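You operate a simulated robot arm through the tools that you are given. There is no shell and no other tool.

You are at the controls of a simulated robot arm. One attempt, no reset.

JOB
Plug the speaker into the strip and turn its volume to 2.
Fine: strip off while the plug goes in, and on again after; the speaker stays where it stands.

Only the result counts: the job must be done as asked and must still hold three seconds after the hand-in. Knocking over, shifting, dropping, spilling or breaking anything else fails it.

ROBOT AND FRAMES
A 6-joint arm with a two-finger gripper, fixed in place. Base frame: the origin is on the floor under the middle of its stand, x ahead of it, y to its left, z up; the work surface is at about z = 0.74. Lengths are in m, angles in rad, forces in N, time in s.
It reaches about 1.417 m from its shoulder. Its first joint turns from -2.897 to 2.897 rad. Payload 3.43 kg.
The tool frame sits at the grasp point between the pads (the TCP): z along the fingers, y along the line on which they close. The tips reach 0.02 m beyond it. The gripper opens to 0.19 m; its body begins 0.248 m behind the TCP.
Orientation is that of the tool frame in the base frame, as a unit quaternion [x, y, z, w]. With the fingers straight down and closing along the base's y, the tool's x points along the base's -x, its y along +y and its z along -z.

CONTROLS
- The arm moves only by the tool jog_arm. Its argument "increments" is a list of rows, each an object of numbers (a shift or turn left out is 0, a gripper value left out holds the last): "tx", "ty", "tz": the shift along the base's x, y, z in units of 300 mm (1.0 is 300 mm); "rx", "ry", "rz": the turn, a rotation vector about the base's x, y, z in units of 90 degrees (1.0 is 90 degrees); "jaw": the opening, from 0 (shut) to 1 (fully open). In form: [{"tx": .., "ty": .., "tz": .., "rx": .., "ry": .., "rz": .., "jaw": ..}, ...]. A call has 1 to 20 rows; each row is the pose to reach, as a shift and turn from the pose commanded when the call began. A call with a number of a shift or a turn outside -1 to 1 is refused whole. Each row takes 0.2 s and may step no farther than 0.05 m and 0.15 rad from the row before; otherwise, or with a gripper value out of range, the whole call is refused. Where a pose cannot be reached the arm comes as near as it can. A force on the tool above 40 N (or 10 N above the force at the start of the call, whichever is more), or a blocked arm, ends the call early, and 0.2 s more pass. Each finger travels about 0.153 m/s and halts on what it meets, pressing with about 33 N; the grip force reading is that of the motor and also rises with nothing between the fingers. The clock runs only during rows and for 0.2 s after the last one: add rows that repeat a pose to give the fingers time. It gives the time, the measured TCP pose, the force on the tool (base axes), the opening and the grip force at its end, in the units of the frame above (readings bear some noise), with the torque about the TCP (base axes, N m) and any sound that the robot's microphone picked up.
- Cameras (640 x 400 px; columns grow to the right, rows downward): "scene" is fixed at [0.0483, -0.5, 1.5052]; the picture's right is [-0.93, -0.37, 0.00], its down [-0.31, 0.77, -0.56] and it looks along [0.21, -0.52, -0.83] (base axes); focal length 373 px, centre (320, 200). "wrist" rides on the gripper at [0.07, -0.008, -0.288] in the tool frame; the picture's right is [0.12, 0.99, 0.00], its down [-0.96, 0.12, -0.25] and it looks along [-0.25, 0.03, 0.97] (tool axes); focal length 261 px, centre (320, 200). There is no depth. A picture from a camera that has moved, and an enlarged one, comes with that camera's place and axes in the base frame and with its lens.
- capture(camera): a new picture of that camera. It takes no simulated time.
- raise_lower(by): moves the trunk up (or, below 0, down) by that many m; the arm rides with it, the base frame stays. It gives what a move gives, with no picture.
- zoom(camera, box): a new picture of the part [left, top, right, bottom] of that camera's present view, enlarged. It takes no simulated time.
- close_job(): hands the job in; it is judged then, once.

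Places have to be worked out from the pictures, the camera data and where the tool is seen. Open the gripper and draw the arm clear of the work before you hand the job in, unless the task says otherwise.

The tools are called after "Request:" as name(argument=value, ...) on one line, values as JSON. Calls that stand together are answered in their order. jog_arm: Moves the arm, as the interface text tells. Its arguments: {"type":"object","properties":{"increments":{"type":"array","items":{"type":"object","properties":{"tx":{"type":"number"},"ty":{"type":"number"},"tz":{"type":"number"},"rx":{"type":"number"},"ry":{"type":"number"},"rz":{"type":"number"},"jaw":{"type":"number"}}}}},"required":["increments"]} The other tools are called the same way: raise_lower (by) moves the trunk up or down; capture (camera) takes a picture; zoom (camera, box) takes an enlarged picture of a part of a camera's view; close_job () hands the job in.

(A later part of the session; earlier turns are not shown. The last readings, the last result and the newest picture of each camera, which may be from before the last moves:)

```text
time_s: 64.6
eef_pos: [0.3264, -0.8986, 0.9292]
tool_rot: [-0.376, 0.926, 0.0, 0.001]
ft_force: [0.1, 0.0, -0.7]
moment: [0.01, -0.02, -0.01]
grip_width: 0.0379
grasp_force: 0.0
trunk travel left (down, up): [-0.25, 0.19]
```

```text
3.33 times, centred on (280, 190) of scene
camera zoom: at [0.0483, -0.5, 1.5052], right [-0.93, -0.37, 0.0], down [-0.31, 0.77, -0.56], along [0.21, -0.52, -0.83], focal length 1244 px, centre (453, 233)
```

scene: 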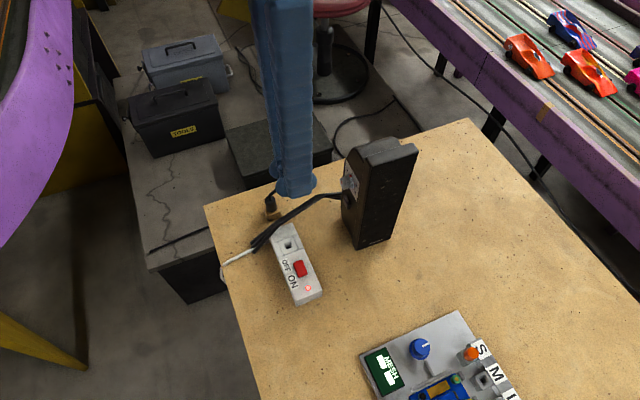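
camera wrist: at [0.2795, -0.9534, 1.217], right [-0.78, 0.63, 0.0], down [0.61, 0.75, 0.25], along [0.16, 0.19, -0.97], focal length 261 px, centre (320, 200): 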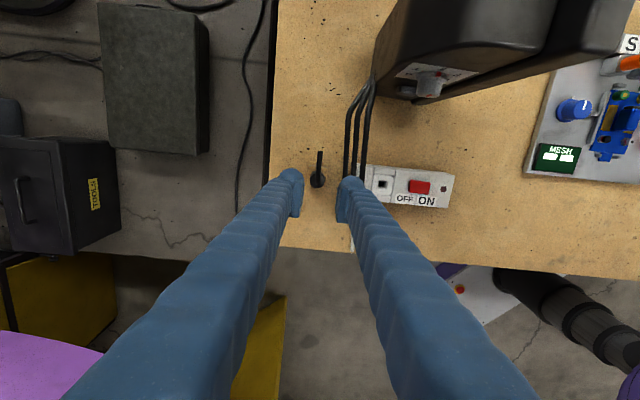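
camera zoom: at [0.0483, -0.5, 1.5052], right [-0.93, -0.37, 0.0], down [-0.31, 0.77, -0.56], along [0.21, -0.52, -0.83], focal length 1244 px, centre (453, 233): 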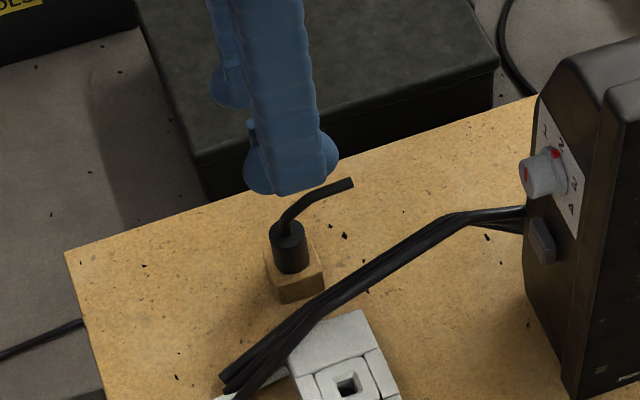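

The plug is about 4 mm toward the far pad. I shift over it and come down to just above its top, the stub running between the pads.

Request:
jog_arm(increments=[{"tx": 0.01, "ty": -0.004, "tz": -0.1, "jaw": 0.21}, {"tx": 0.01, "ty": -0.004, "tz": -0.2, "jaw": 0.21}, {"tx": 0.01, "ty": -0.004, "tz": -0.28, "jaw": 0.21}, {"tx": 0.01, "ty": -0.004, "tz": -0.28, "jaw": 0.21}])

Request:
zoom(camera="wrist", box=[270, 140, 370, 220])

Request:
zoom(camera="scene", box=[230, 160, 320, 250])

```text
time_s: 65.6
eef_pos: [0.3295, -0.899, 0.8439]
tool_rot: [-0.376, 0.926, 0.0, 0.0]
ft_force: [-0.7, 0.2, -0.2]
moment: [0.03, 0.04, -0.03]
grip_width: 0.0398
grasp_force: 0.1
trunk travel left (down, up): [-0.25, 0.19]
```

```text
5.00 times, centred on (320, 180) of wrist
camera zoom: at [0.2827, -0.9542, 1.132], right [-0.78, 0.63, 0.0], down [0.61, 0.75, 0.25], along [0.16, 0.19, -0.97], focal length 1303 px, centre (320, 300)
```

zoom: 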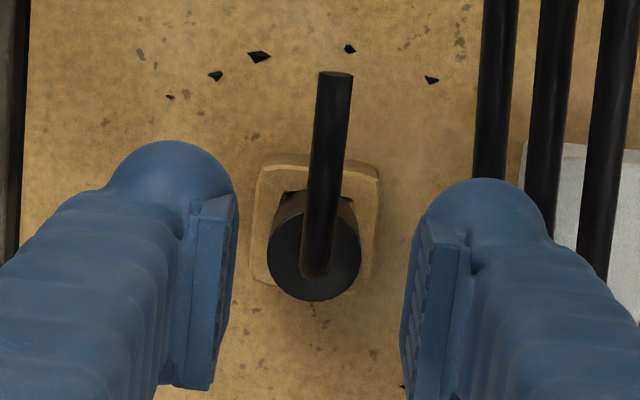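

```text
4.44 times, centred on (275, 205) of scene
camera zoom: at [0.0483, -0.5, 1.5052], right [-0.93, -0.37, 0.0], down [-0.31, 0.77, -0.56], along [0.21, -0.52, -0.83], focal length 1659 px, centre (520, 178)
```

zoom: 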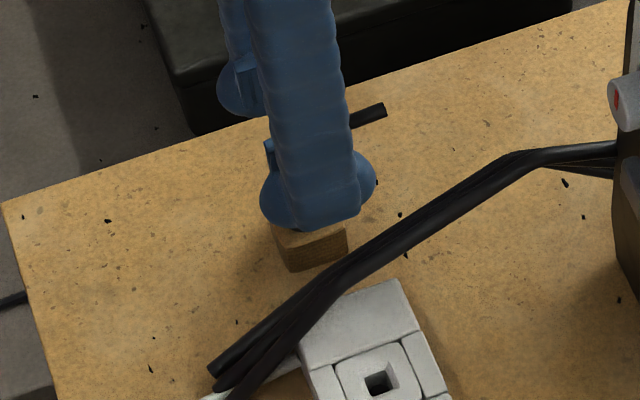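

Centred within 1 mm. I narrow slightly to 34 mm and lower so the fingertips reach z≈0.784, just above the neighbouring cable, and check the force.

Request:
jog_arm(increments=[{"tx": 0.001, "ty": -0.001, "tz": -0.03, "jaw": 0.18}, {"tx": 0.001, "ty": -0.001, "tz": -0.07, "jaw": 0.18}, {"tx": 0.001, "ty": -0.001, "tz": -0.11, "jaw": 0.18}, {"tx": 0.001, "ty": -0.001, "tz": -0.133, "jaw": 0.18}, {"tx": 0.001, "ty": -0.001, "tz": -0.133, "jaw": 0.18}])

Request:
zoom(camera="wrist", box=[270, 140, 370, 220])

Request:
zoom(camera="scene", box=[230, 160, 320, 250])

```text
time_s: 66.8
eef_pos: [0.3302, -0.8996, 0.8034]
tool_rot: [-0.377, 0.926, 0.001, 0.0]
ft_force: [-0.1, -0.3, -0.1]
moment: [-0.01, 0.01, -0.02]
grip_width: 0.0343
grasp_force: 0.1
trunk travel left (down, up): [-0.25, 0.19]
```

```text
5.00 times, centred on (320, 180) of wrist
camera zoom: at [0.2832, -0.955, 1.0909], right [-0.78, 0.63, 0.0], down [0.61, 0.75, 0.25], along [0.16, 0.19, -0.97], focal length 1303 px, centre (320, 300)
```

zoom: 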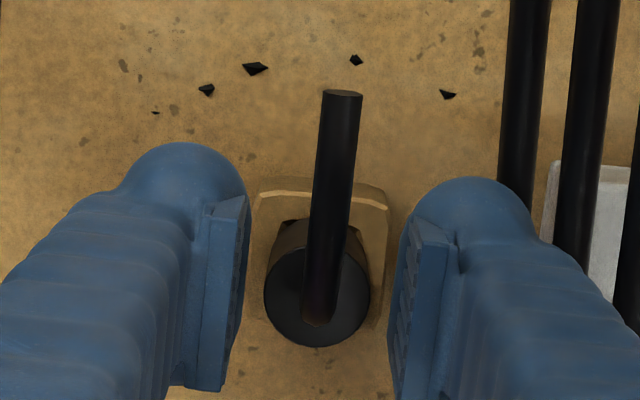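

```text
4.44 times, centred on (275, 205) of scene
camera zoom: at [0.0483, -0.5, 1.5052], right [-0.93, -0.37, 0.0], down [-0.31, 0.77, -0.56], along [0.21, -0.52, -0.83], focal length 1659 px, centre (520, 178)
```

zoom: 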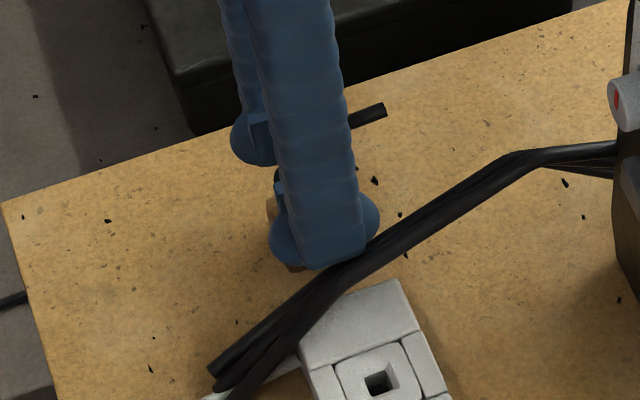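

The plug is centred between the pads with about 19 mm of overlap, no contact force. I close on it.

Request:
jog_arm(increments=[{"jaw": 0.16}, {"jaw": 0.145}, {"jaw": 0.135}, {"jaw": 0.125}, {"jaw": 0.11}, {"jaw": 0.09}, {"jaw": 0.09}])

Request:
zoom(camera="wrist", box=[270, 140, 370, 220])

```text
time_s: 68.4
eef_pos: [0.3297, -0.8991, 0.8049]
tool_rot: [-0.376, 0.927, 0.0, 0.001]
ft_force: [0.6, -0.2, -0.9]
moment: [0.03, -0.01, 0.01]
grip_width: 0.0228
grasp_force: 33.0
trunk travel left (down, up): [-0.25, 0.19]
```

```text
5.00 times, centred on (320, 180) of wrist
camera zoom: at [0.2831, -0.9549, 1.0909], right [-0.78, 0.63, 0.0], down [0.61, 0.75, 0.25], along [0.16, 0.19, -0.97], focal length 1303 px, centre (320, 300)
```

zoom: 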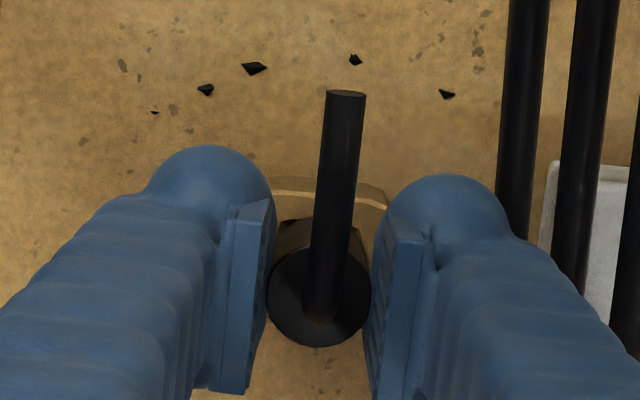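

Firm grip at 22.8 mm. I pull straight up slowly, first 30 mm, checking that the holder stays.

Request:
jog_arm(increments=[{"tz": 0.02}, {"tz": 0.04}, {"tz": 0.06}, {"tz": 0.08}, {"tz": 0.1}, {"tz": 0.1}])

Request:
zoom(camera="wrist", box=[270, 140, 370, 220])

Request:
zoom(camera="scene", box=[230, 160, 320, 250])

```text
time_s: 69.8
eef_pos: [0.331, -0.9, 0.8325]
tool_rot: [-0.376, 0.927, 0.001, 0.001]
ft_force: [0.8, 0.6, 0.0]
moment: [0.04, -0.03, 0.0]
grip_width: 0.0226
grasp_force: 33.1
trunk travel left (down, up): [-0.25, 0.19]
```

```text
5.00 times, centred on (320, 180) of wrist
camera zoom: at [0.2837, -0.9548, 1.1206], right [-0.78, 0.63, 0.0], down [0.61, 0.75, 0.25], along [0.16, 0.19, -0.97], focal length 1303 px, centre (320, 300)
```

zoom: 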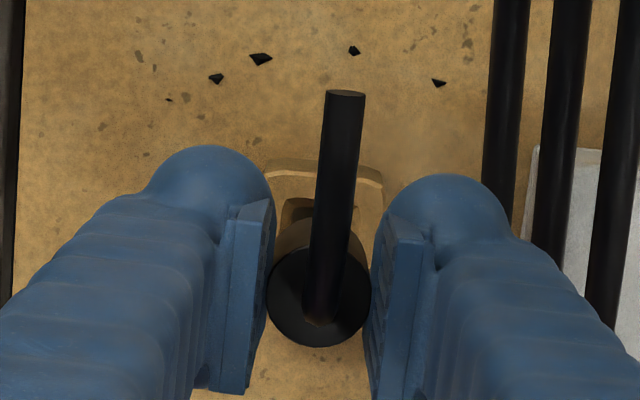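

```text
4.44 times, centred on (275, 205) of scene
camera zoom: at [0.0483, -0.5, 1.5052], right [-0.93, -0.37, 0.0], down [-0.31, 0.77, -0.56], along [0.21, -0.52, -0.83], focal length 1659 px, centre (520, 178)
```

zoom: 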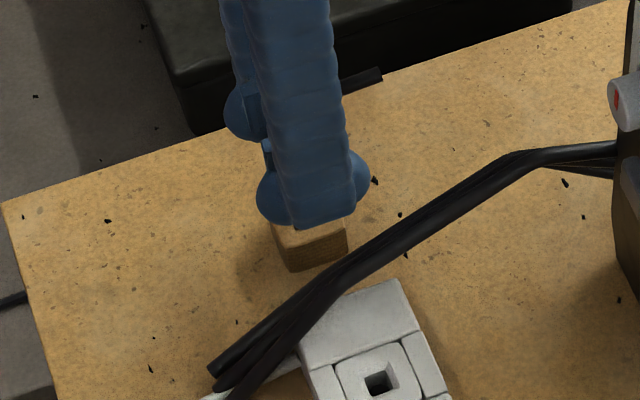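

The plug came up and the holder stays. I lift another 90 mm.

Request:
jog_arm(increments=[{"tz": 0.1}, {"tz": 0.2}, {"tz": 0.3}, {"tz": 0.3}])

Request:
zoom(camera="scene", box=[220, 130, 340, 250])

Request:
zoom(camera="wrist", box=[260, 120, 400, 220])

```text
time_s: 70.8
eef_pos: [0.3302, -0.8988, 0.9247]
tool_rot: [-0.377, 0.926, 0.0, 0.001]
ft_force: [-0.5, 1.5, -0.3]
moment: [-0.08, -0.01, 0.02]
grip_width: 0.0227
grasp_force: 32.6
trunk travel left (down, up): [-0.25, 0.19]
```

```text
3.33 times, centred on (280, 190) of scene
camera zoom: at [0.0483, -0.5, 1.5052], right [-0.93, -0.37, 0.0], down [-0.31, 0.77, -0.56], along [0.21, -0.52, -0.83], focal length 1244 px, centre (453, 233)
```

zoom: 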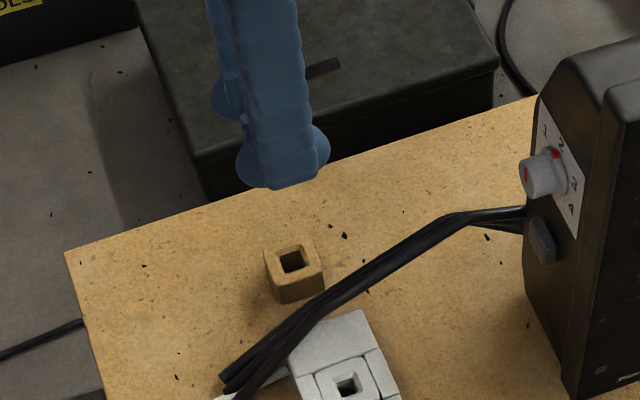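

```text
4.00 times, centred on (330, 170) of wrist
camera zoom: at [0.2831, -0.9544, 1.211], right [-0.78, 0.63, 0.0], down [0.61, 0.75, 0.25], along [0.16, 0.19, -0.97], focal length 1043 px, centre (280, 320)
```

zoom: 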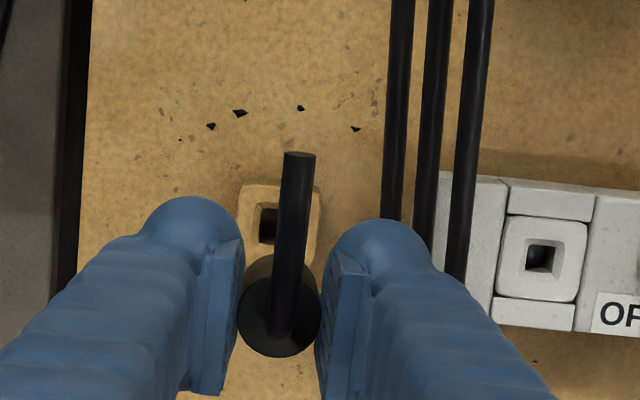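

Plug held, pin clear. The holder's square hole and the socket look alike and are at nearly equal height, so I use the holder's pixel position as the reference for aligning. I zoom on it first.

Request:
zoom(camera="wrist", box=[295, 130, 345, 180])

Request:
zoom(camera="wrist", box=[365, 130, 415, 180])

```text
8.00 times, centred on (320, 155) of wrist
camera zoom: at [0.2831, -0.9544, 1.211], right [-0.78, 0.63, 0.0], down [0.61, 0.75, 0.25], along [0.16, 0.19, -0.97], focal length 2085 px, centre (320, 560)
```

zoom: 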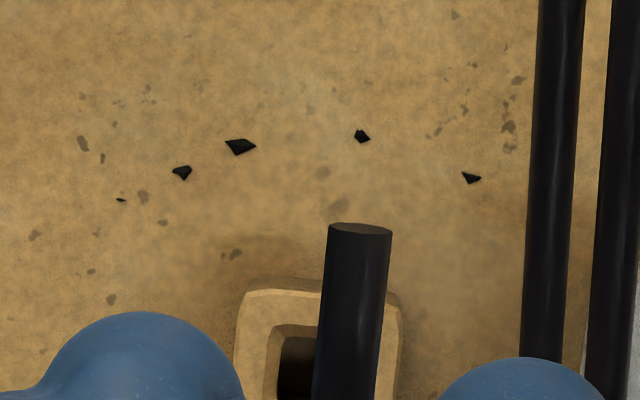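

```text
8.00 times, centred on (390, 155) of wrist
camera zoom: at [0.2831, -0.9544, 1.211], right [-0.78, 0.63, 0.0], down [0.61, 0.75, 0.25], along [0.16, 0.19, -0.97], focal length 2085 px, centre (-240, 560)
```

zoom: 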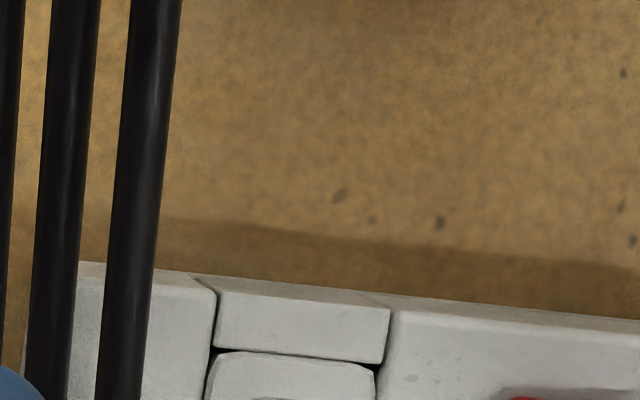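

I shift the zoom boxes down to include both holes.

Request:
zoom(camera="wrist", box=[295, 155, 345, 205])

Request:
zoom(camera="wrist", box=[360, 155, 410, 205])

```text
8.00 times, centred on (320, 180) of wrist
camera zoom: at [0.2831, -0.9544, 1.211], right [-0.78, 0.63, 0.0], down [0.61, 0.75, 0.25], along [0.16, 0.19, -0.97], focal length 2085 px, centre (320, 360)
```

zoom: 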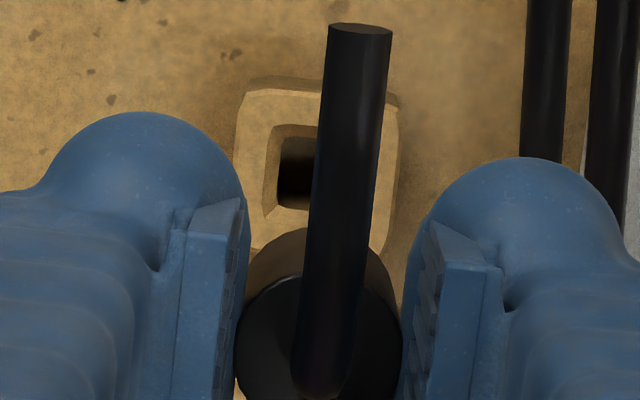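

```text
8.00 times, centred on (385, 180) of wrist
camera zoom: at [0.2831, -0.9544, 1.211], right [-0.78, 0.63, 0.0], down [0.61, 0.75, 0.25], along [0.16, 0.19, -0.97], focal length 2085 px, centre (-200, 360)
```

zoom: 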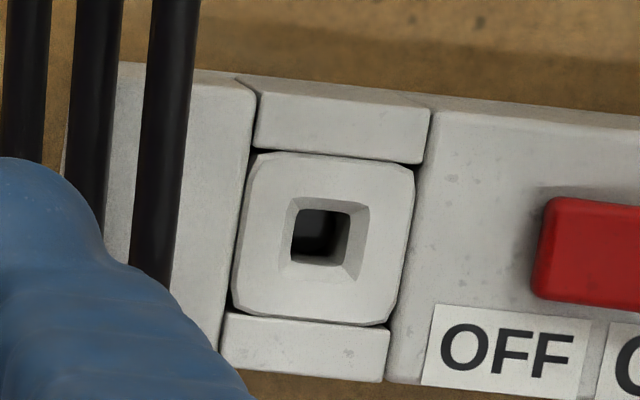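

From several views the holder-to-socket displacement is about (-77.8, +80.0) mm. I move the plug over by that, keeping the height, and compare how the socket appears.

Request:
jog_arm(increments=[{"tx": -0.065, "ty": 0.067}, {"tx": -0.13, "ty": 0.1335}, {"tx": -0.195, "ty": 0.2}, {"tx": -0.2593, "ty": 0.2667}, {"tx": -0.2593, "ty": 0.2667}, {"tx": -0.2593, "ty": 0.2667}])

Request:
zoom(camera="wrist", box=[295, 155, 345, 205])

Request:
zoom(camera="scene", box=[230, 170, 350, 290])

```text
time_s: 72.2
eef_pos: [0.2529, -0.8191, 0.9226]
tool_rot: [-0.376, 0.927, 0.0, 0.001]
ft_force: [-0.8, -0.5, -1.0]
moment: [0.04, 0.01, 0.0]
grip_width: 0.0223
grasp_force: 32.2
trunk travel left (down, up): [-0.25, 0.19]
```

```text
8.00 times, centred on (320, 180) of wrist
camera zoom: at [0.2045, -0.8742, 1.2092], right [-0.78, 0.63, 0.0], down [0.61, 0.75, 0.25], along [0.16, 0.19, -0.97], focal length 2085 px, centre (320, 360)
```

zoom: 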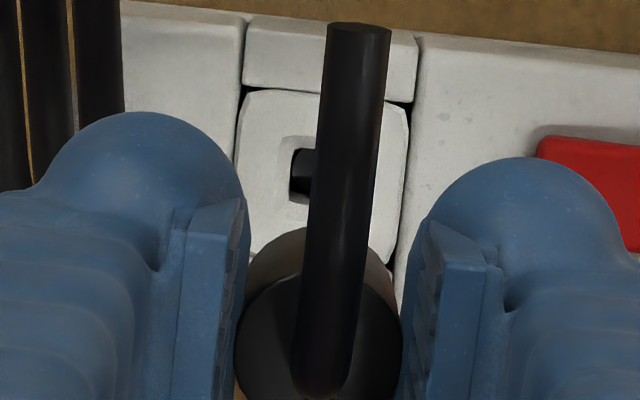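

```text
3.33 times, centred on (290, 230) of scene
camera zoom: at [0.0483, -0.5, 1.5052], right [-0.93, -0.37, 0.0], down [-0.31, 0.77, -0.56], along [0.21, -0.52, -0.83], focal length 1244 px, centre (420, 100)
```

zoom: 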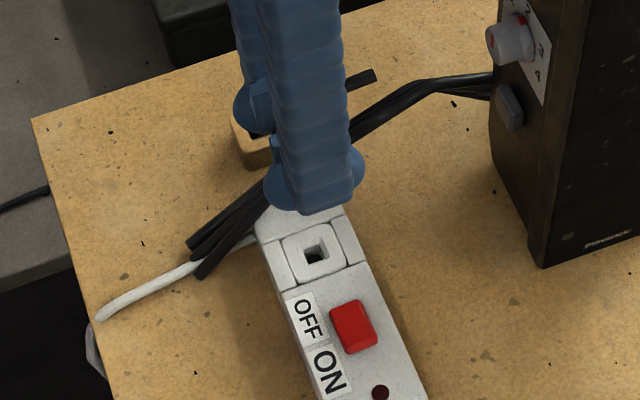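

Alignment over the socket is right to about 1 mm. But in this jaw direction one finger would come down on the nearest cable, so I rotate the hand and plug by -90° (square pin, same fit), putting the fingers across the strip instead; the stub will then point along the strip.

Request:
jog_arm(increments=[{"rz": -0.09}, {"rz": -0.18}, {"rz": -0.27}, {"rz": -0.36}, {"rz": -0.45}, {"rz": -0.54}, {"rz": -0.63}, {"rz": -0.72}, {"rz": -0.81}, {"rz": -0.9}, {"rz": -1.0}, {"rz": -1.0}, {"rz": -1.0}])

Request:
capture(camera="wrist")

Request:
zoom(camera="wrist", box=[295, 155, 345, 205])

Request:
capture(camera="scene")

```text
refused: row 11 steps farther than a row can; nothing moved
```

```text
taken
camera wrist: at [0.2045, -0.8742, 1.2092], right [-0.78, 0.63, 0.0], down [0.61, 0.75, 0.25], along [0.16, 0.19, -0.97], focal length 261 px, centre (320, 200)
```

wrist: 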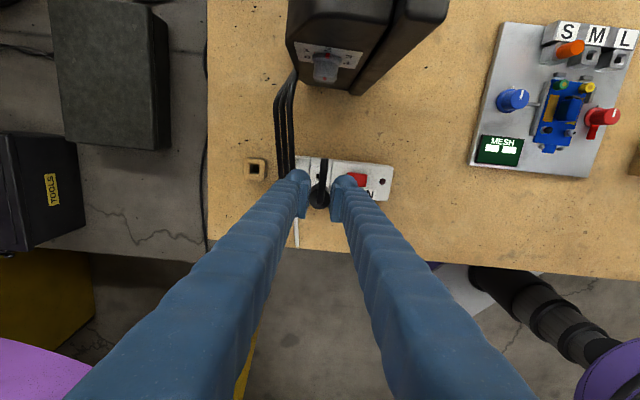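

```text
8.00 times, centred on (320, 180) of wrist
camera zoom: at [0.2045, -0.8742, 1.2092], right [-0.78, 0.63, 0.0], down [0.61, 0.75, 0.25], along [0.16, 0.19, -0.97], focal length 2085 px, centre (320, 360)
```

zoom: 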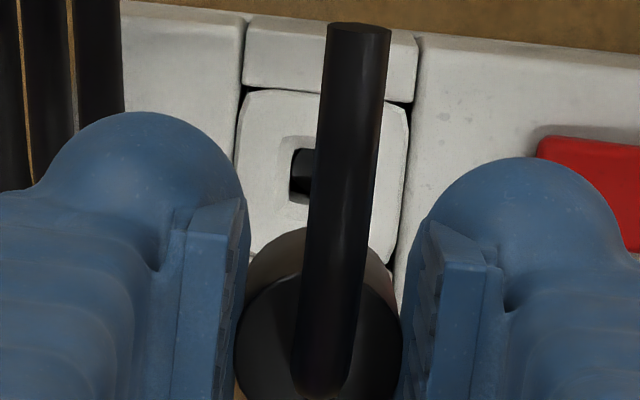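

```text
taken
```

scene: 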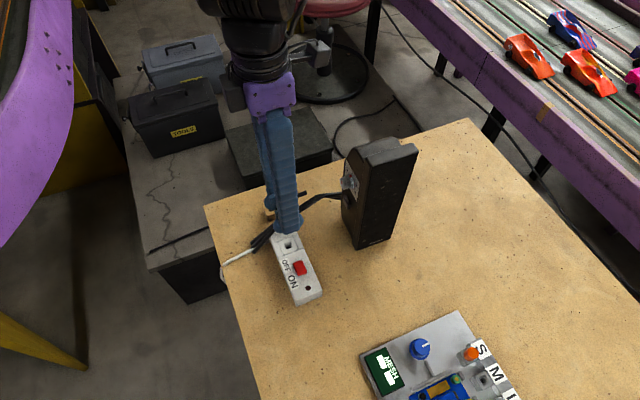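

One row's turn was just over the limit; I repeat with twelve equal steps.

Request:
jog_arm(increments=[{"rz": -0.0833}, {"rz": -0.1667}, {"rz": -0.25}, {"rz": -0.3333}, {"rz": -0.4167}, {"rz": -0.5}, {"rz": -0.5833}, {"rz": -0.6667}, {"rz": -0.75}, {"rz": -0.8333}, {"rz": -0.9167}, {"rz": -1.0}, {"rz": -1.0}, {"rz": -1.0}])

Request:
capture(camera="wrist")

Request:
zoom(camera="wrist", box=[295, 155, 345, 205])

Request:
capture(camera="scene")

```text
time_s: 75.2
eef_pos: [0.2524, -0.8199, 0.925]
tool_rot: [0.389, 0.921, 0.0, 0.001]
ft_force: [0.3, -1.0, -0.8]
moment: [0.01, -0.02, -0.01]
grip_width: 0.0225
grasp_force: 33.1
trunk travel left (down, up): [-0.25, 0.19]
```

```text
taken
camera wrist: at [0.1944, -0.7742, 1.2117], right [0.63, 0.78, 0.0], down [0.75, -0.61, 0.25], along [0.19, -0.16, -0.97], focal length 261 px, centre (320, 200)
```

wrist: 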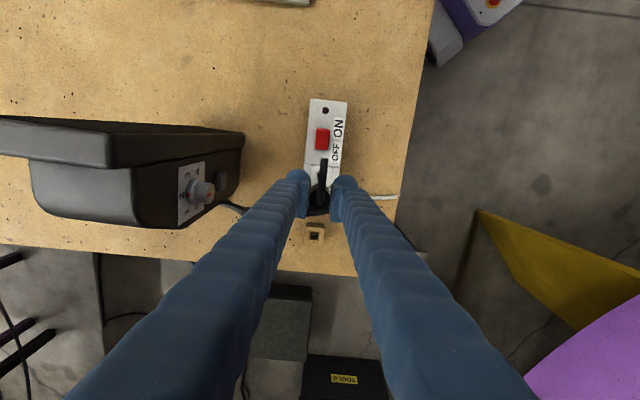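

```text
8.00 times, centred on (320, 180) of wrist
camera zoom: at [0.1944, -0.7742, 1.2117], right [0.63, 0.78, 0.0], down [0.75, -0.61, 0.25], along [0.19, -0.16, -0.97], focal length 2085 px, centre (320, 360)
```

zoom: 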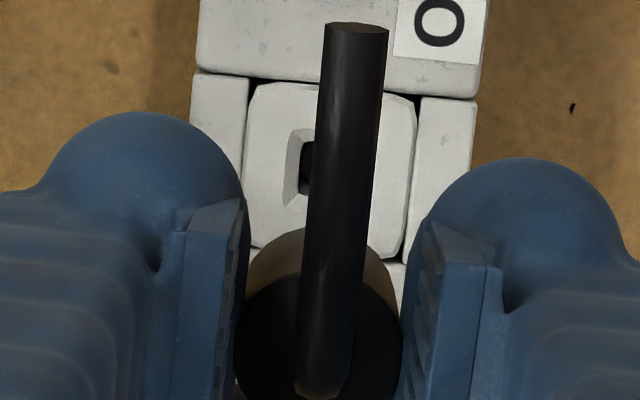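

```text
taken
```

scene: 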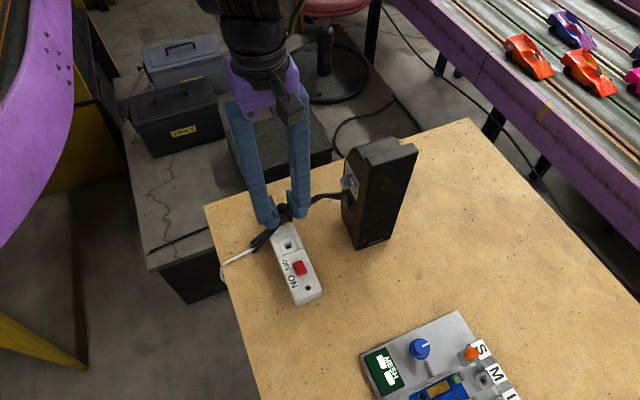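

The turn worked; combining both views, the plug needs about 1.6 mm more toward the +x+y side. I apply that and lower to z=0.87 for a check from the fixed camera.

Request:
jog_arm(increments=[{"tx": 0.004, "ty": 0.004, "tz": -0.06}, {"tx": 0.004, "ty": 0.004, "tz": -0.12}, {"tx": 0.004, "ty": 0.004, "tz": -0.18}, {"tx": 0.004, "ty": 0.004, "tz": -0.18}])

Request:
zoom(camera="scene", box=[250, 190, 330, 270])

Request:
zoom(camera="wrist", box=[290, 150, 350, 210])

```text
time_s: 76.2
eef_pos: [0.2533, -0.817, 0.8689]
tool_rot: [0.388, 0.921, -0.001, 0.0]
ft_force: [0.4, -0.1, -1.0]
moment: [0.03, -0.03, -0.02]
grip_width: 0.0227
grasp_force: 33.0
trunk travel left (down, up): [-0.25, 0.19]
```

```text
5.00 times, centred on (290, 230) of scene
camera zoom: at [0.0483, -0.5, 1.5052], right [-0.93, -0.37, 0.0], down [-0.31, 0.77, -0.56], along [0.21, -0.52, -0.83], focal length 1866 px, centre (470, 50)
```

zoom: 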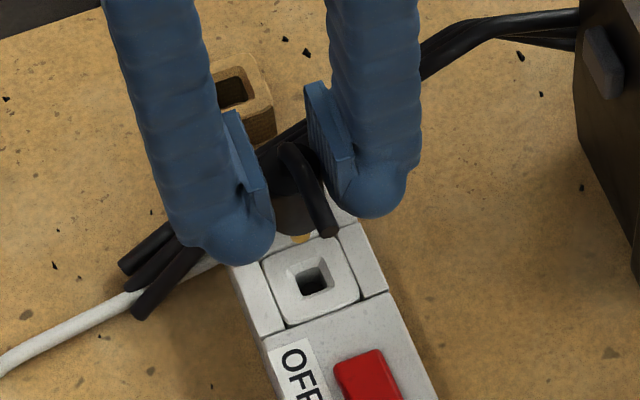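

```text
6.67 times, centred on (320, 180) of wrist
camera zoom: at [0.1962, -0.7728, 1.1567], right [0.63, 0.78, 0.0], down [0.75, -0.61, 0.25], along [0.19, -0.16, -0.97], focal length 1738 px, centre (320, 333)
```

zoom: 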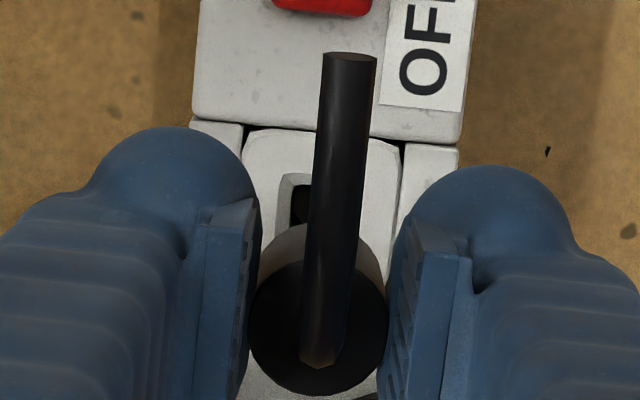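

The gold pin is visible just under the plug body. I zoom closer on pin and socket.

Request:
zoom(camera="scene", box=[275, 210, 315, 250])

Request:
zoom(camera="wrist", box=[305, 160, 340, 195])

```text
10.00 times, centred on (295, 230) of scene
camera zoom: at [0.0483, -0.5, 1.5052], right [-0.93, -0.37, 0.0], down [-0.31, 0.77, -0.56], along [0.21, -0.52, -0.83], focal length 3732 px, centre (570, -100)
```

zoom: 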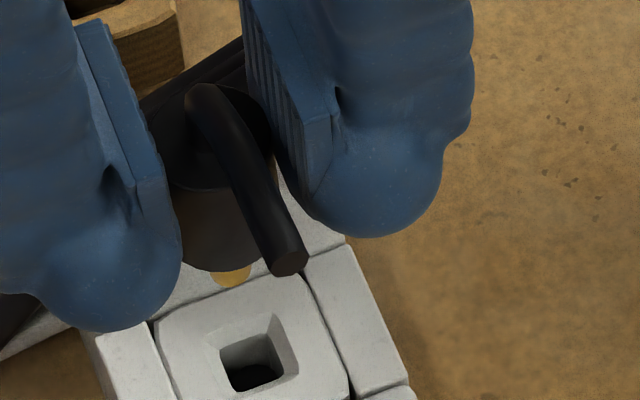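

```text
11.43 times, centred on (322, 178) of wrist
camera zoom: at [0.1962, -0.7728, 1.1567], right [0.63, 0.78, 0.0], down [0.75, -0.61, 0.25], along [0.19, -0.16, -0.97], focal length 2979 px, centre (291, 457)
```

zoom: 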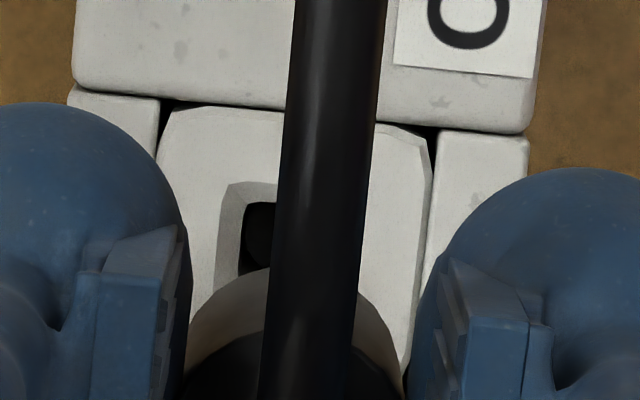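

By the wrist view pin and hole are aligned to within about 1 mm, and the hole is clearly wider than the pin. I lower 28 mm and read the force.

Request:
jog_arm(increments=[{"tx": -0.001, "ty": -0.001, "tz": -0.03}, {"tx": -0.001, "ty": -0.001, "tz": -0.06}, {"tx": -0.001, "ty": -0.001, "tz": -0.093}, {"tx": -0.001, "ty": -0.001, "tz": -0.093}])

Request:
zoom(camera="scene", box=[265, 210, 315, 260])

Request:
zoom(camera="wrist", box=[295, 150, 350, 205])

```text
time_s: 77.2
eef_pos: [0.2541, -0.8182, 0.842]
tool_rot: [0.389, 0.921, 0.0, 0.001]
ft_force: [-0.2, -0.4, -0.9]
moment: [0.0, 0.02, -0.01]
grip_width: 0.0225
grasp_force: 32.8
trunk travel left (down, up): [-0.25, 0.19]
```

```text
8.00 times, centred on (290, 235) of scene
camera zoom: at [0.0483, -0.5, 1.5052], right [-0.93, -0.37, 0.0], down [-0.31, 0.77, -0.56], along [0.21, -0.52, -0.83], focal length 2986 px, centre (560, -80)
```

zoom: 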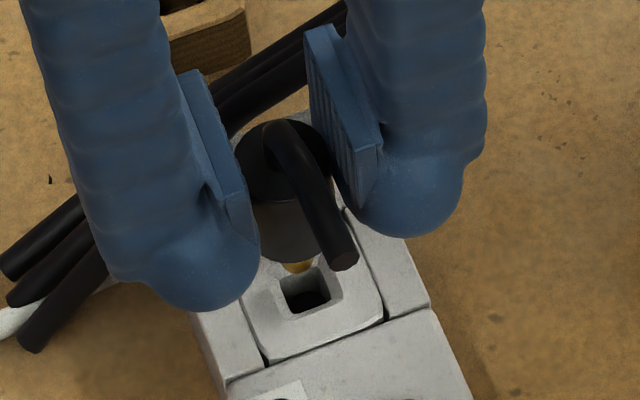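

```text
7.27 times, centred on (322, 178) of wrist
camera zoom: at [0.1964, -0.7741, 1.1292], right [0.63, 0.78, 0.0], down [0.75, -0.61, 0.25], along [0.19, -0.16, -0.97], focal length 1896 px, centre (302, 364)
```

zoom: 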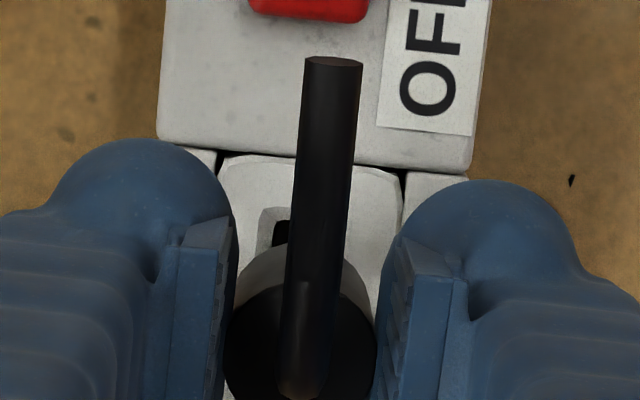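

The pin points into the hole in both views. I lower another 15 mm in small steps.

Request:
jog_arm(increments=[{"tz": -0.0125}, {"tz": -0.025}, {"tz": -0.0375}, {"tz": -0.05}])

Request:
zoom(camera="scene", box=[265, 210, 315, 260])

```text
time_s: 78.2
eef_pos: [0.2521, -0.8165, 0.8264]
tool_rot: [0.39, 0.921, 0.001, 0.001]
ft_force: [-2.9, 1.6, -1.4]
moment: [0.11, 0.14, 0.02]
grip_width: 0.0225
grasp_force: 32.2
trunk travel left (down, up): [-0.25, 0.19]
```

```text
8.00 times, centred on (290, 235) of scene
camera zoom: at [0.0483, -0.5, 1.5052], right [-0.93, -0.37, 0.0], down [-0.31, 0.77, -0.56], along [0.21, -0.52, -0.83], focal length 2986 px, centre (560, -80)
```

zoom: 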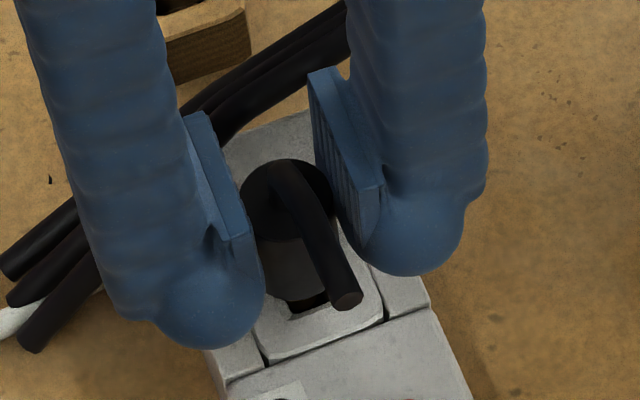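

A light side force (~3 N toward the LED side) shows the pin touching the hole's wall; I shift 1 mm that way and keep lowering.

Request:
jog_arm(increments=[{"tx": -0.0024, "ty": 0.0024, "tz": -0.008}, {"tx": -0.0024, "ty": 0.0024, "tz": -0.02}, {"tx": -0.0024, "ty": 0.0024, "tz": -0.033}, {"tx": -0.0024, "ty": 0.0024, "tz": -0.045}])

Request:
zoom(camera="scene", box=[265, 210, 315, 260])

Request:
zoom(camera="wrist", box=[295, 150, 350, 205])

```text
time_s: 79.2
eef_pos: [0.2512, -0.8163, 0.8142]
tool_rot: [0.389, 0.921, -0.001, 0.001]
ft_force: [-9.1, 7.4, 4.0]
moment: [0.16, 0.17, -0.02]
grip_width: 0.0226
grasp_force: 33.0
trunk travel left (down, up): [-0.25, 0.19]
```

```text
8.00 times, centred on (290, 235) of scene
camera zoom: at [0.0483, -0.5, 1.5052], right [-0.93, -0.37, 0.0], down [-0.31, 0.77, -0.56], along [0.21, -0.52, -0.83], focal length 2986 px, centre (560, -80)
```

zoom: 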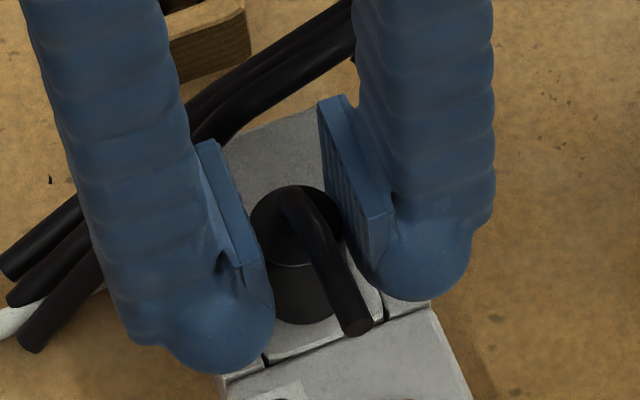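

```text
7.27 times, centred on (322, 178) of wrist
camera zoom: at [0.1935, -0.7713, 1.101], right [0.63, 0.78, 0.0], down [0.75, -0.61, 0.25], along [0.19, -0.16, -0.97], focal length 1896 px, centre (302, 364)
```

zoom: 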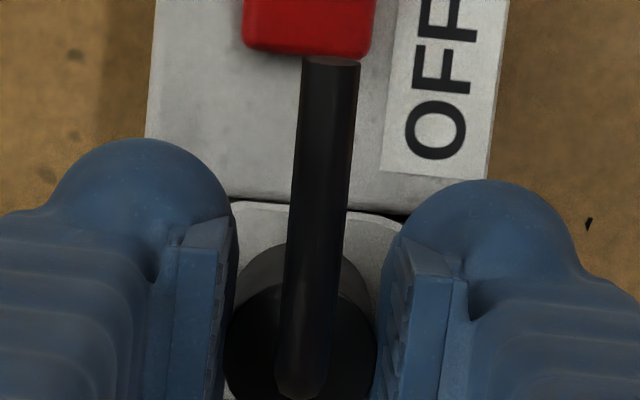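

The side force toward the LED grew to ~11 N, so the hole is still a little further that way. I shift 2.5 mm in that direction without lowering, to relieve it.

Request:
jog_arm(increments=[{"tx": -0.003, "ty": 0.003, "tz": 0.0}, {"tx": -0.006, "ty": 0.006, "tz": 0.0}, {"tx": -0.006, "ty": 0.006, "tz": 0.0}])

```text
time_s: 80.0
eef_pos: [0.2512, -0.8156, 0.8131]
tool_rot: [0.389, 0.921, -0.001, 0.002]
ft_force: [5.5, -3.3, -0.7]
moment: [-0.19, -0.23, -0.05]
grip_width: 0.0224
grasp_force: 33.5
trunk travel left (down, up): [-0.25, 0.19]
```

The force reversed to ~6 N, so the true centre lies about 0.9 mm back. I shift by that and lower 5 mm more.

Request:
jog_arm(increments=[{"tx": 0.0021, "ty": -0.0021, "tz": 0.0}, {"tx": 0.0021, "ty": -0.0021, "tz": -0.005}, {"tx": 0.0021, "ty": -0.0021, "tz": -0.011}, {"tx": 0.0021, "ty": -0.0021, "tz": -0.017}, {"tx": 0.0021, "ty": -0.0021, "tz": -0.017}])

Request:
zoom(camera="scene", box=[265, 210, 315, 260])

```text
time_s: 81.2
eef_pos: [0.2498, -0.8164, 0.8109]
tool_rot: [0.389, 0.921, -0.001, 0.002]
ft_force: [-3.3, -1.9, 29.9]
moment: [-0.08, -0.04, -0.03]
grip_width: 0.0225
grasp_force: 33.1
trunk travel left (down, up): [-0.25, 0.19]
```

```text
8.00 times, centred on (290, 235) of scene
camera zoom: at [0.0483, -0.5, 1.5052], right [-0.93, -0.37, 0.0], down [-0.31, 0.77, -0.56], along [0.21, -0.52, -0.83], focal length 2986 px, centre (560, -80)
```

zoom: 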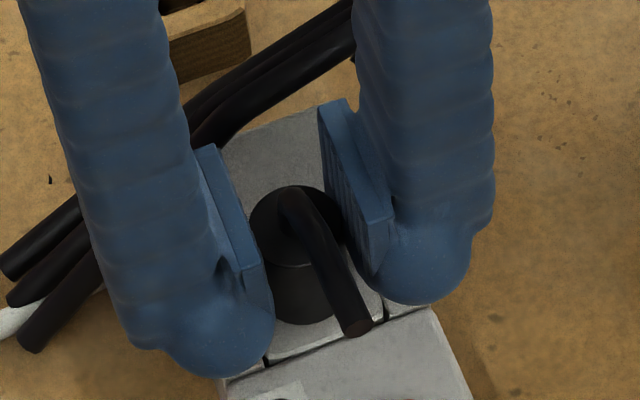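

A firm 30 N vertical stop at z=0.811 suggests the plug body has seated on the socket boss. I zoom to check for a remaining gap.

Request:
zoom(camera="scene", box=[280, 225, 310, 255])

Request:
zoom(camera="wrist", box=[295, 150, 350, 205])

```text
13.33 times, centred on (295, 240) of scene
camera zoom: at [0.0483, -0.5, 1.5052], right [-0.93, -0.37, 0.0], down [-0.31, 0.77, -0.56], along [0.21, -0.52, -0.83], focal length 4977 px, centre (653, -333)
```

zoom: 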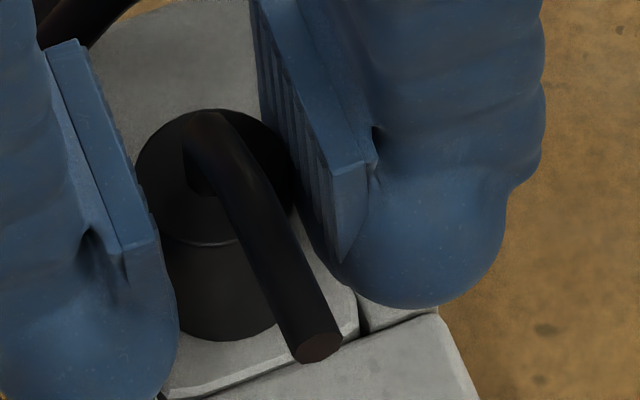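

```text
7.27 times, centred on (322, 178) of wrist
camera zoom: at [0.1934, -0.7705, 1.0981], right [0.63, 0.78, 0.0], down [0.75, -0.61, 0.25], along [0.19, -0.16, -0.97], focal length 1896 px, centre (302, 364)
```

zoom: 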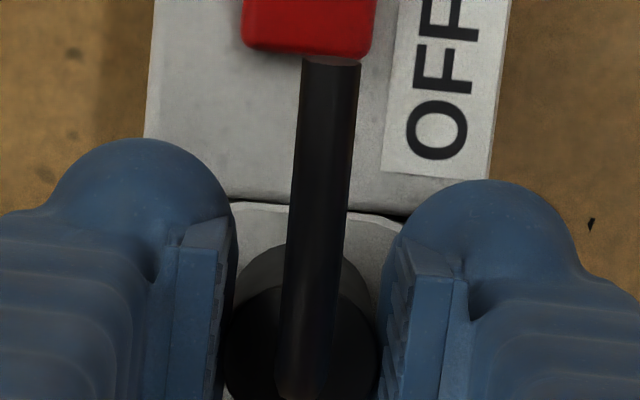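

The body looks seated on the boss with even margins. I press about 1 mm more to be sure it is home, and read the force.

Request:
jog_arm(increments=[{"tz": -0.002}, {"tz": -0.004}, {"tz": -0.004}])

```text
time_s: 82.0
eef_pos: [0.25, -0.8176, 0.8099]
tool_rot: [0.389, 0.921, -0.002, 0.001]
ft_force: [-2.9, -8.6, 29.2]
moment: [-0.22, -0.06, -0.02]
grip_width: 0.0225
grasp_force: 33.0
trunk travel left (down, up): [-0.25, 0.19]
```

The force holds at 29 N, meaning the pads now slip along a seated plug. I relieve the downward push and open the jaw gently.

Request:
jog_arm(increments=[{"tz": 0.006}, {"tz": 0.011}, {"tz": 0.011}])

Request:
jog_arm(increments=[{"jaw": 0.11}, {"jaw": 0.125}, {"jaw": 0.14}, {"jaw": 0.16}, {"jaw": 0.19}, {"jaw": 0.22}, {"jaw": 0.22}])

Request:
zoom(camera="scene", box=[265, 210, 315, 260])

Request:
zoom(camera="wrist", box=[295, 150, 350, 205])

```text
time_s: 82.8
eef_pos: [0.2518, -0.8148, 0.809]
tool_rot: [0.39, 0.921, 0.0, 0.0]
ft_force: [-1.5, -16.5, -4.7]
moment: [-0.47, -0.24, -0.07]
grip_width: 0.0225
grasp_force: 32.8
trunk travel left (down, up): [-0.25, 0.19]
```

```text
time_s: 84.4
eef_pos: [0.2519, -0.8166, 0.8104]
tool_rot: [0.389, 0.921, 0.0, 0.001]
ft_force: [-0.3, 0.0, -0.2]
moment: [0.0, 0.01, 0.0]
grip_width: 0.0419
grasp_force: 0.1
trunk travel left (down, up): [-0.25, 0.19]
```

```text
8.00 times, centred on (290, 235) of scene
camera zoom: at [0.0483, -0.5, 1.5052], right [-0.93, -0.37, 0.0], down [-0.31, 0.77, -0.56], along [0.21, -0.52, -0.83], focal length 2986 px, centre (560, -80)
```

zoom: 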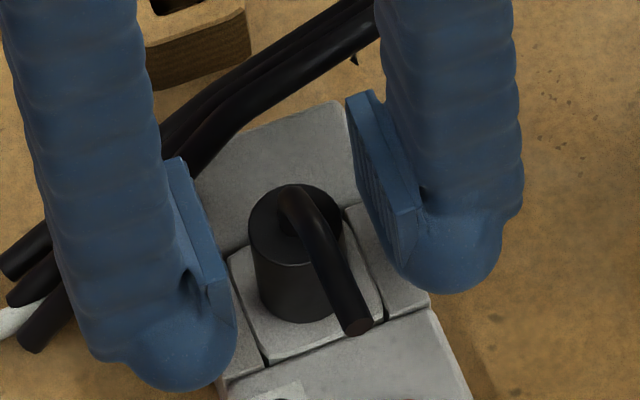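

```text
7.27 times, centred on (322, 178) of wrist
camera zoom: at [0.1943, -0.7707, 1.0982], right [0.63, 0.78, 0.0], down [0.75, -0.61, 0.25], along [0.19, -0.16, -0.97], focal length 1896 px, centre (302, 364)
```

zoom: 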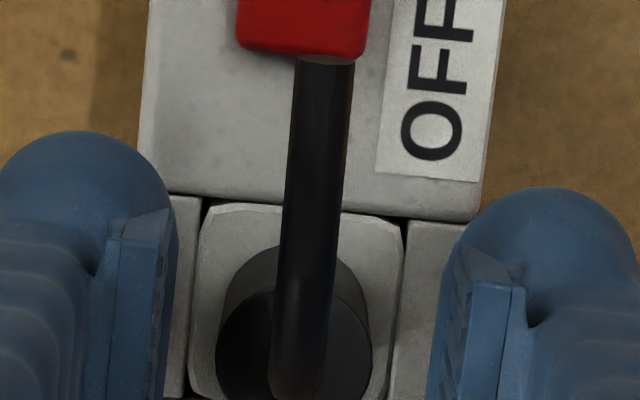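

The plug stands upright and seated in the socket, the strip has not moved. I rise straight up, clear of the stub.

Request:
jog_arm(increments=[{"tz": 0.05}, {"tz": 0.15}, {"tz": 0.28}, {"tz": 0.42}, {"tz": 0.5}, {"tz": 0.5}])

Request:
capture(camera="wrist")

Request:
zoom(camera="wrist", box=[280, 90, 370, 200])

Request:
zoom(camera="scene", box=[230, 180, 350, 310])

```text
time_s: 85.8
eef_pos: [0.2509, -0.816, 0.959]
tool_rot: [0.389, 0.921, 0.0, 0.0]
ft_force: [0.9, 0.6, -0.4]
moment: [0.01, 0.01, -0.02]
grip_width: 0.0418
grasp_force: 0.0
trunk travel left (down, up): [-0.25, 0.19]
```

```text
taken
camera wrist: at [0.1942, -0.7716, 1.2462], right [0.63, 0.78, 0.0], down [0.75, -0.61, 0.25], along [0.19, -0.16, -0.97], focal length 261 px, centre (320, 200)
```

wrist: 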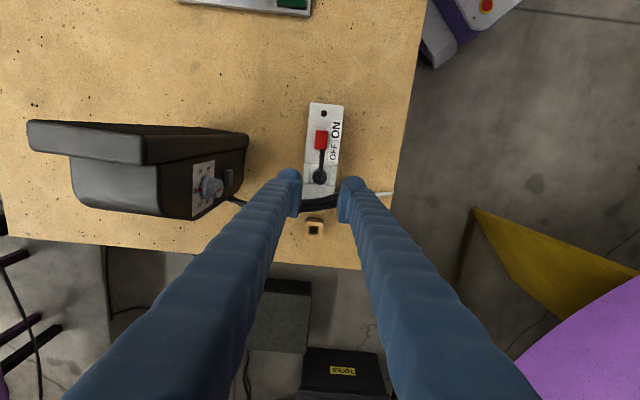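

```text
3.64 times, centred on (325, 145) of wrist
camera zoom: at [0.1942, -0.7716, 1.2462], right [0.63, 0.78, 0.0], down [0.75, -0.61, 0.25], along [0.19, -0.16, -0.97], focal length 948 px, centre (302, 400)
```

zoom: 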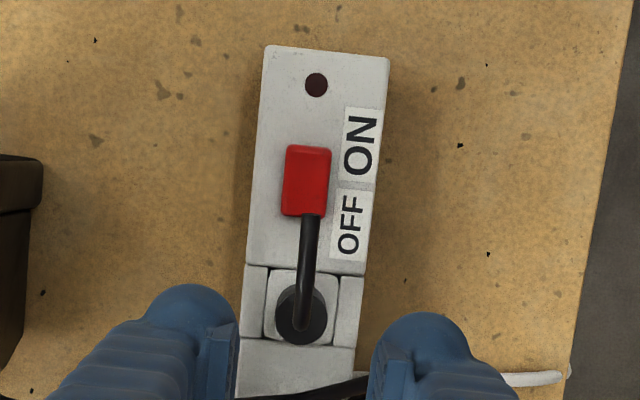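

```text
3.08 times, centred on (290, 245) of scene
camera zoom: at [0.0483, -0.5, 1.5052], right [-0.93, -0.37, 0.0], down [-0.31, 0.77, -0.56], along [0.21, -0.52, -0.83], focal length 1148 px, centre (412, 62)
```

zoom: 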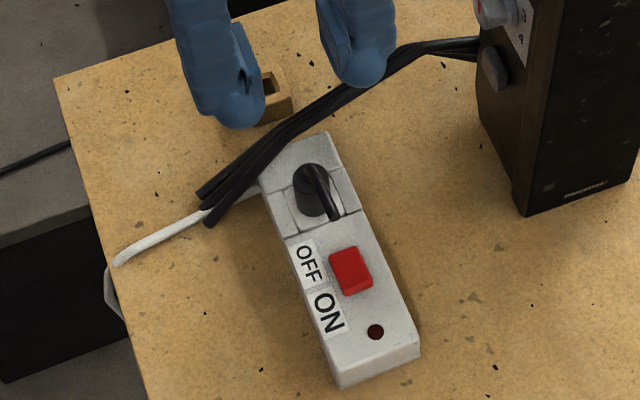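

The plug sits in the socket. Now I turn back 90° and move to press the ON end with one fingertip, with the jaw wide so the other finger is beyond the strip's end.

Request:
jog_arm(increments=[{"tx": -0.026, "ty": 0.025, "tz": 0.0, "rz": 0.0833, "jaw": 0.25}, {"tx": -0.052, "ty": 0.05, "tz": 0.0, "rz": 0.1667, "jaw": 0.3}, {"tx": -0.078, "ty": 0.075, "tz": 0.0, "rz": 0.25, "jaw": 0.35}, {"tx": -0.104, "ty": 0.1, "tz": 0.0, "rz": 0.3333, "jaw": 0.42}, {"tx": -0.13, "ty": 0.125, "tz": 0.0, "rz": 0.4167, "jaw": 0.42}, {"tx": -0.156, "ty": 0.15, "tz": 0.0, "rz": 0.5}, {"tx": -0.182, "ty": 0.175, "tz": 0.0, "rz": 0.5833}, {"tx": -0.208, "ty": 0.2, "tz": 0.0, "rz": 0.6667}, {"tx": -0.234, "ty": 0.225, "tz": 0.0, "rz": 0.75}, {"tx": -0.26, "ty": 0.25, "tz": 0.0, "rz": 0.8333}, {"tx": -0.286, "ty": 0.275, "tz": -0.05, "rz": 0.9167}, {"tx": -0.31, "ty": 0.3, "tz": -0.12, "rz": 1.0}, {"tx": -0.31, "ty": 0.3, "tz": -0.2, "rz": 1.0}, {"tx": -0.31, "ty": 0.3, "tz": -0.25, "rz": 1.0}, {"tx": -0.31, "ty": 0.3, "tz": -0.25, "rz": 1.0}])

Request:
capture(camera="wrist")

Request:
zoom(camera="wrist", box=[230, 140, 330, 210])

Request:
zoom(camera="scene", box=[240, 190, 350, 310])

```text
time_s: 89.0
eef_pos: [0.1576, -0.7253, 0.8867]
tool_rot: [-0.377, 0.926, 0.001, 0.001]
ft_force: [0.5, -0.6, 0.0]
moment: [-0.02, 0.0, 0.02]
grip_width: 0.0798
grasp_force: 0.1
trunk travel left (down, up): [-0.25, 0.19]
```

```text
taken
camera wrist: at [0.111, -0.7811, 1.1741], right [-0.78, 0.63, 0.0], down [0.61, 0.75, 0.25], along [0.16, 0.19, -0.97], focal length 261 px, centre (320, 200)
```

wrist: 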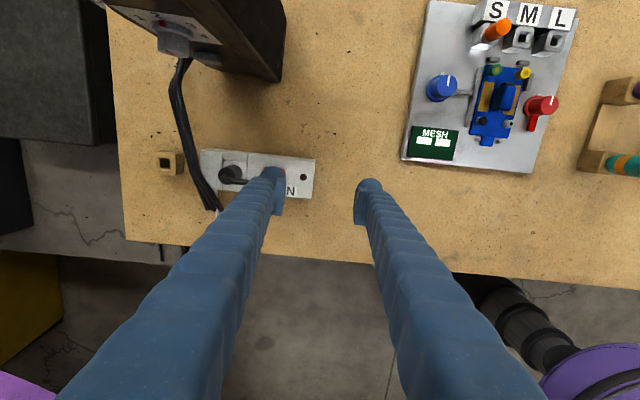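

```text
5.71 times, centred on (280, 175) of wrist
camera zoom: at [0.111, -0.7811, 1.1741], right [-0.78, 0.63, 0.0], down [0.61, 0.75, 0.25], along [0.16, 0.19, -0.97], focal length 1489 px, centre (549, 343)
```

zoom: 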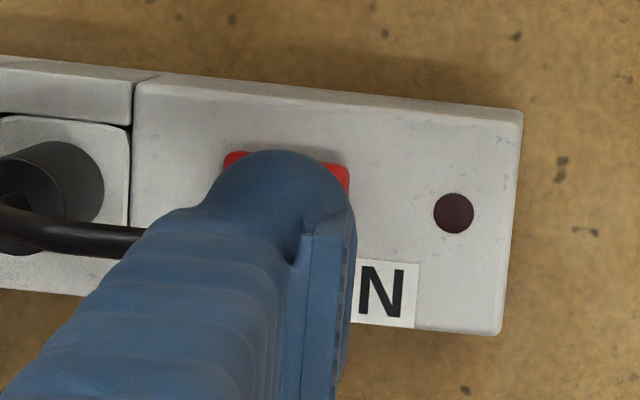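

```text
3.33 times, centred on (295, 250) of scene
camera zoom: at [0.0483, -0.5, 1.5052], right [-0.93, -0.37, 0.0], down [-0.31, 0.77, -0.56], along [0.21, -0.52, -0.83], focal length 1244 px, centre (403, 33)
```

zoom: 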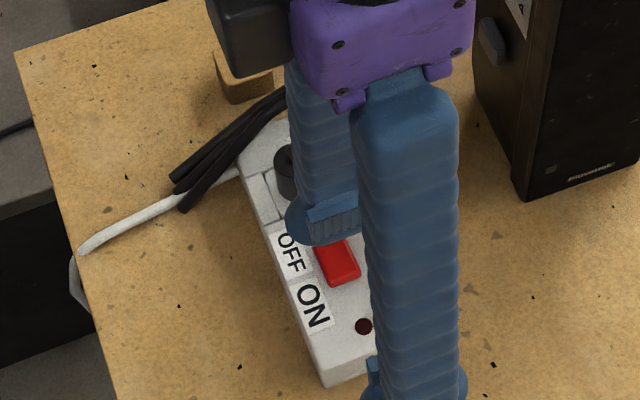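

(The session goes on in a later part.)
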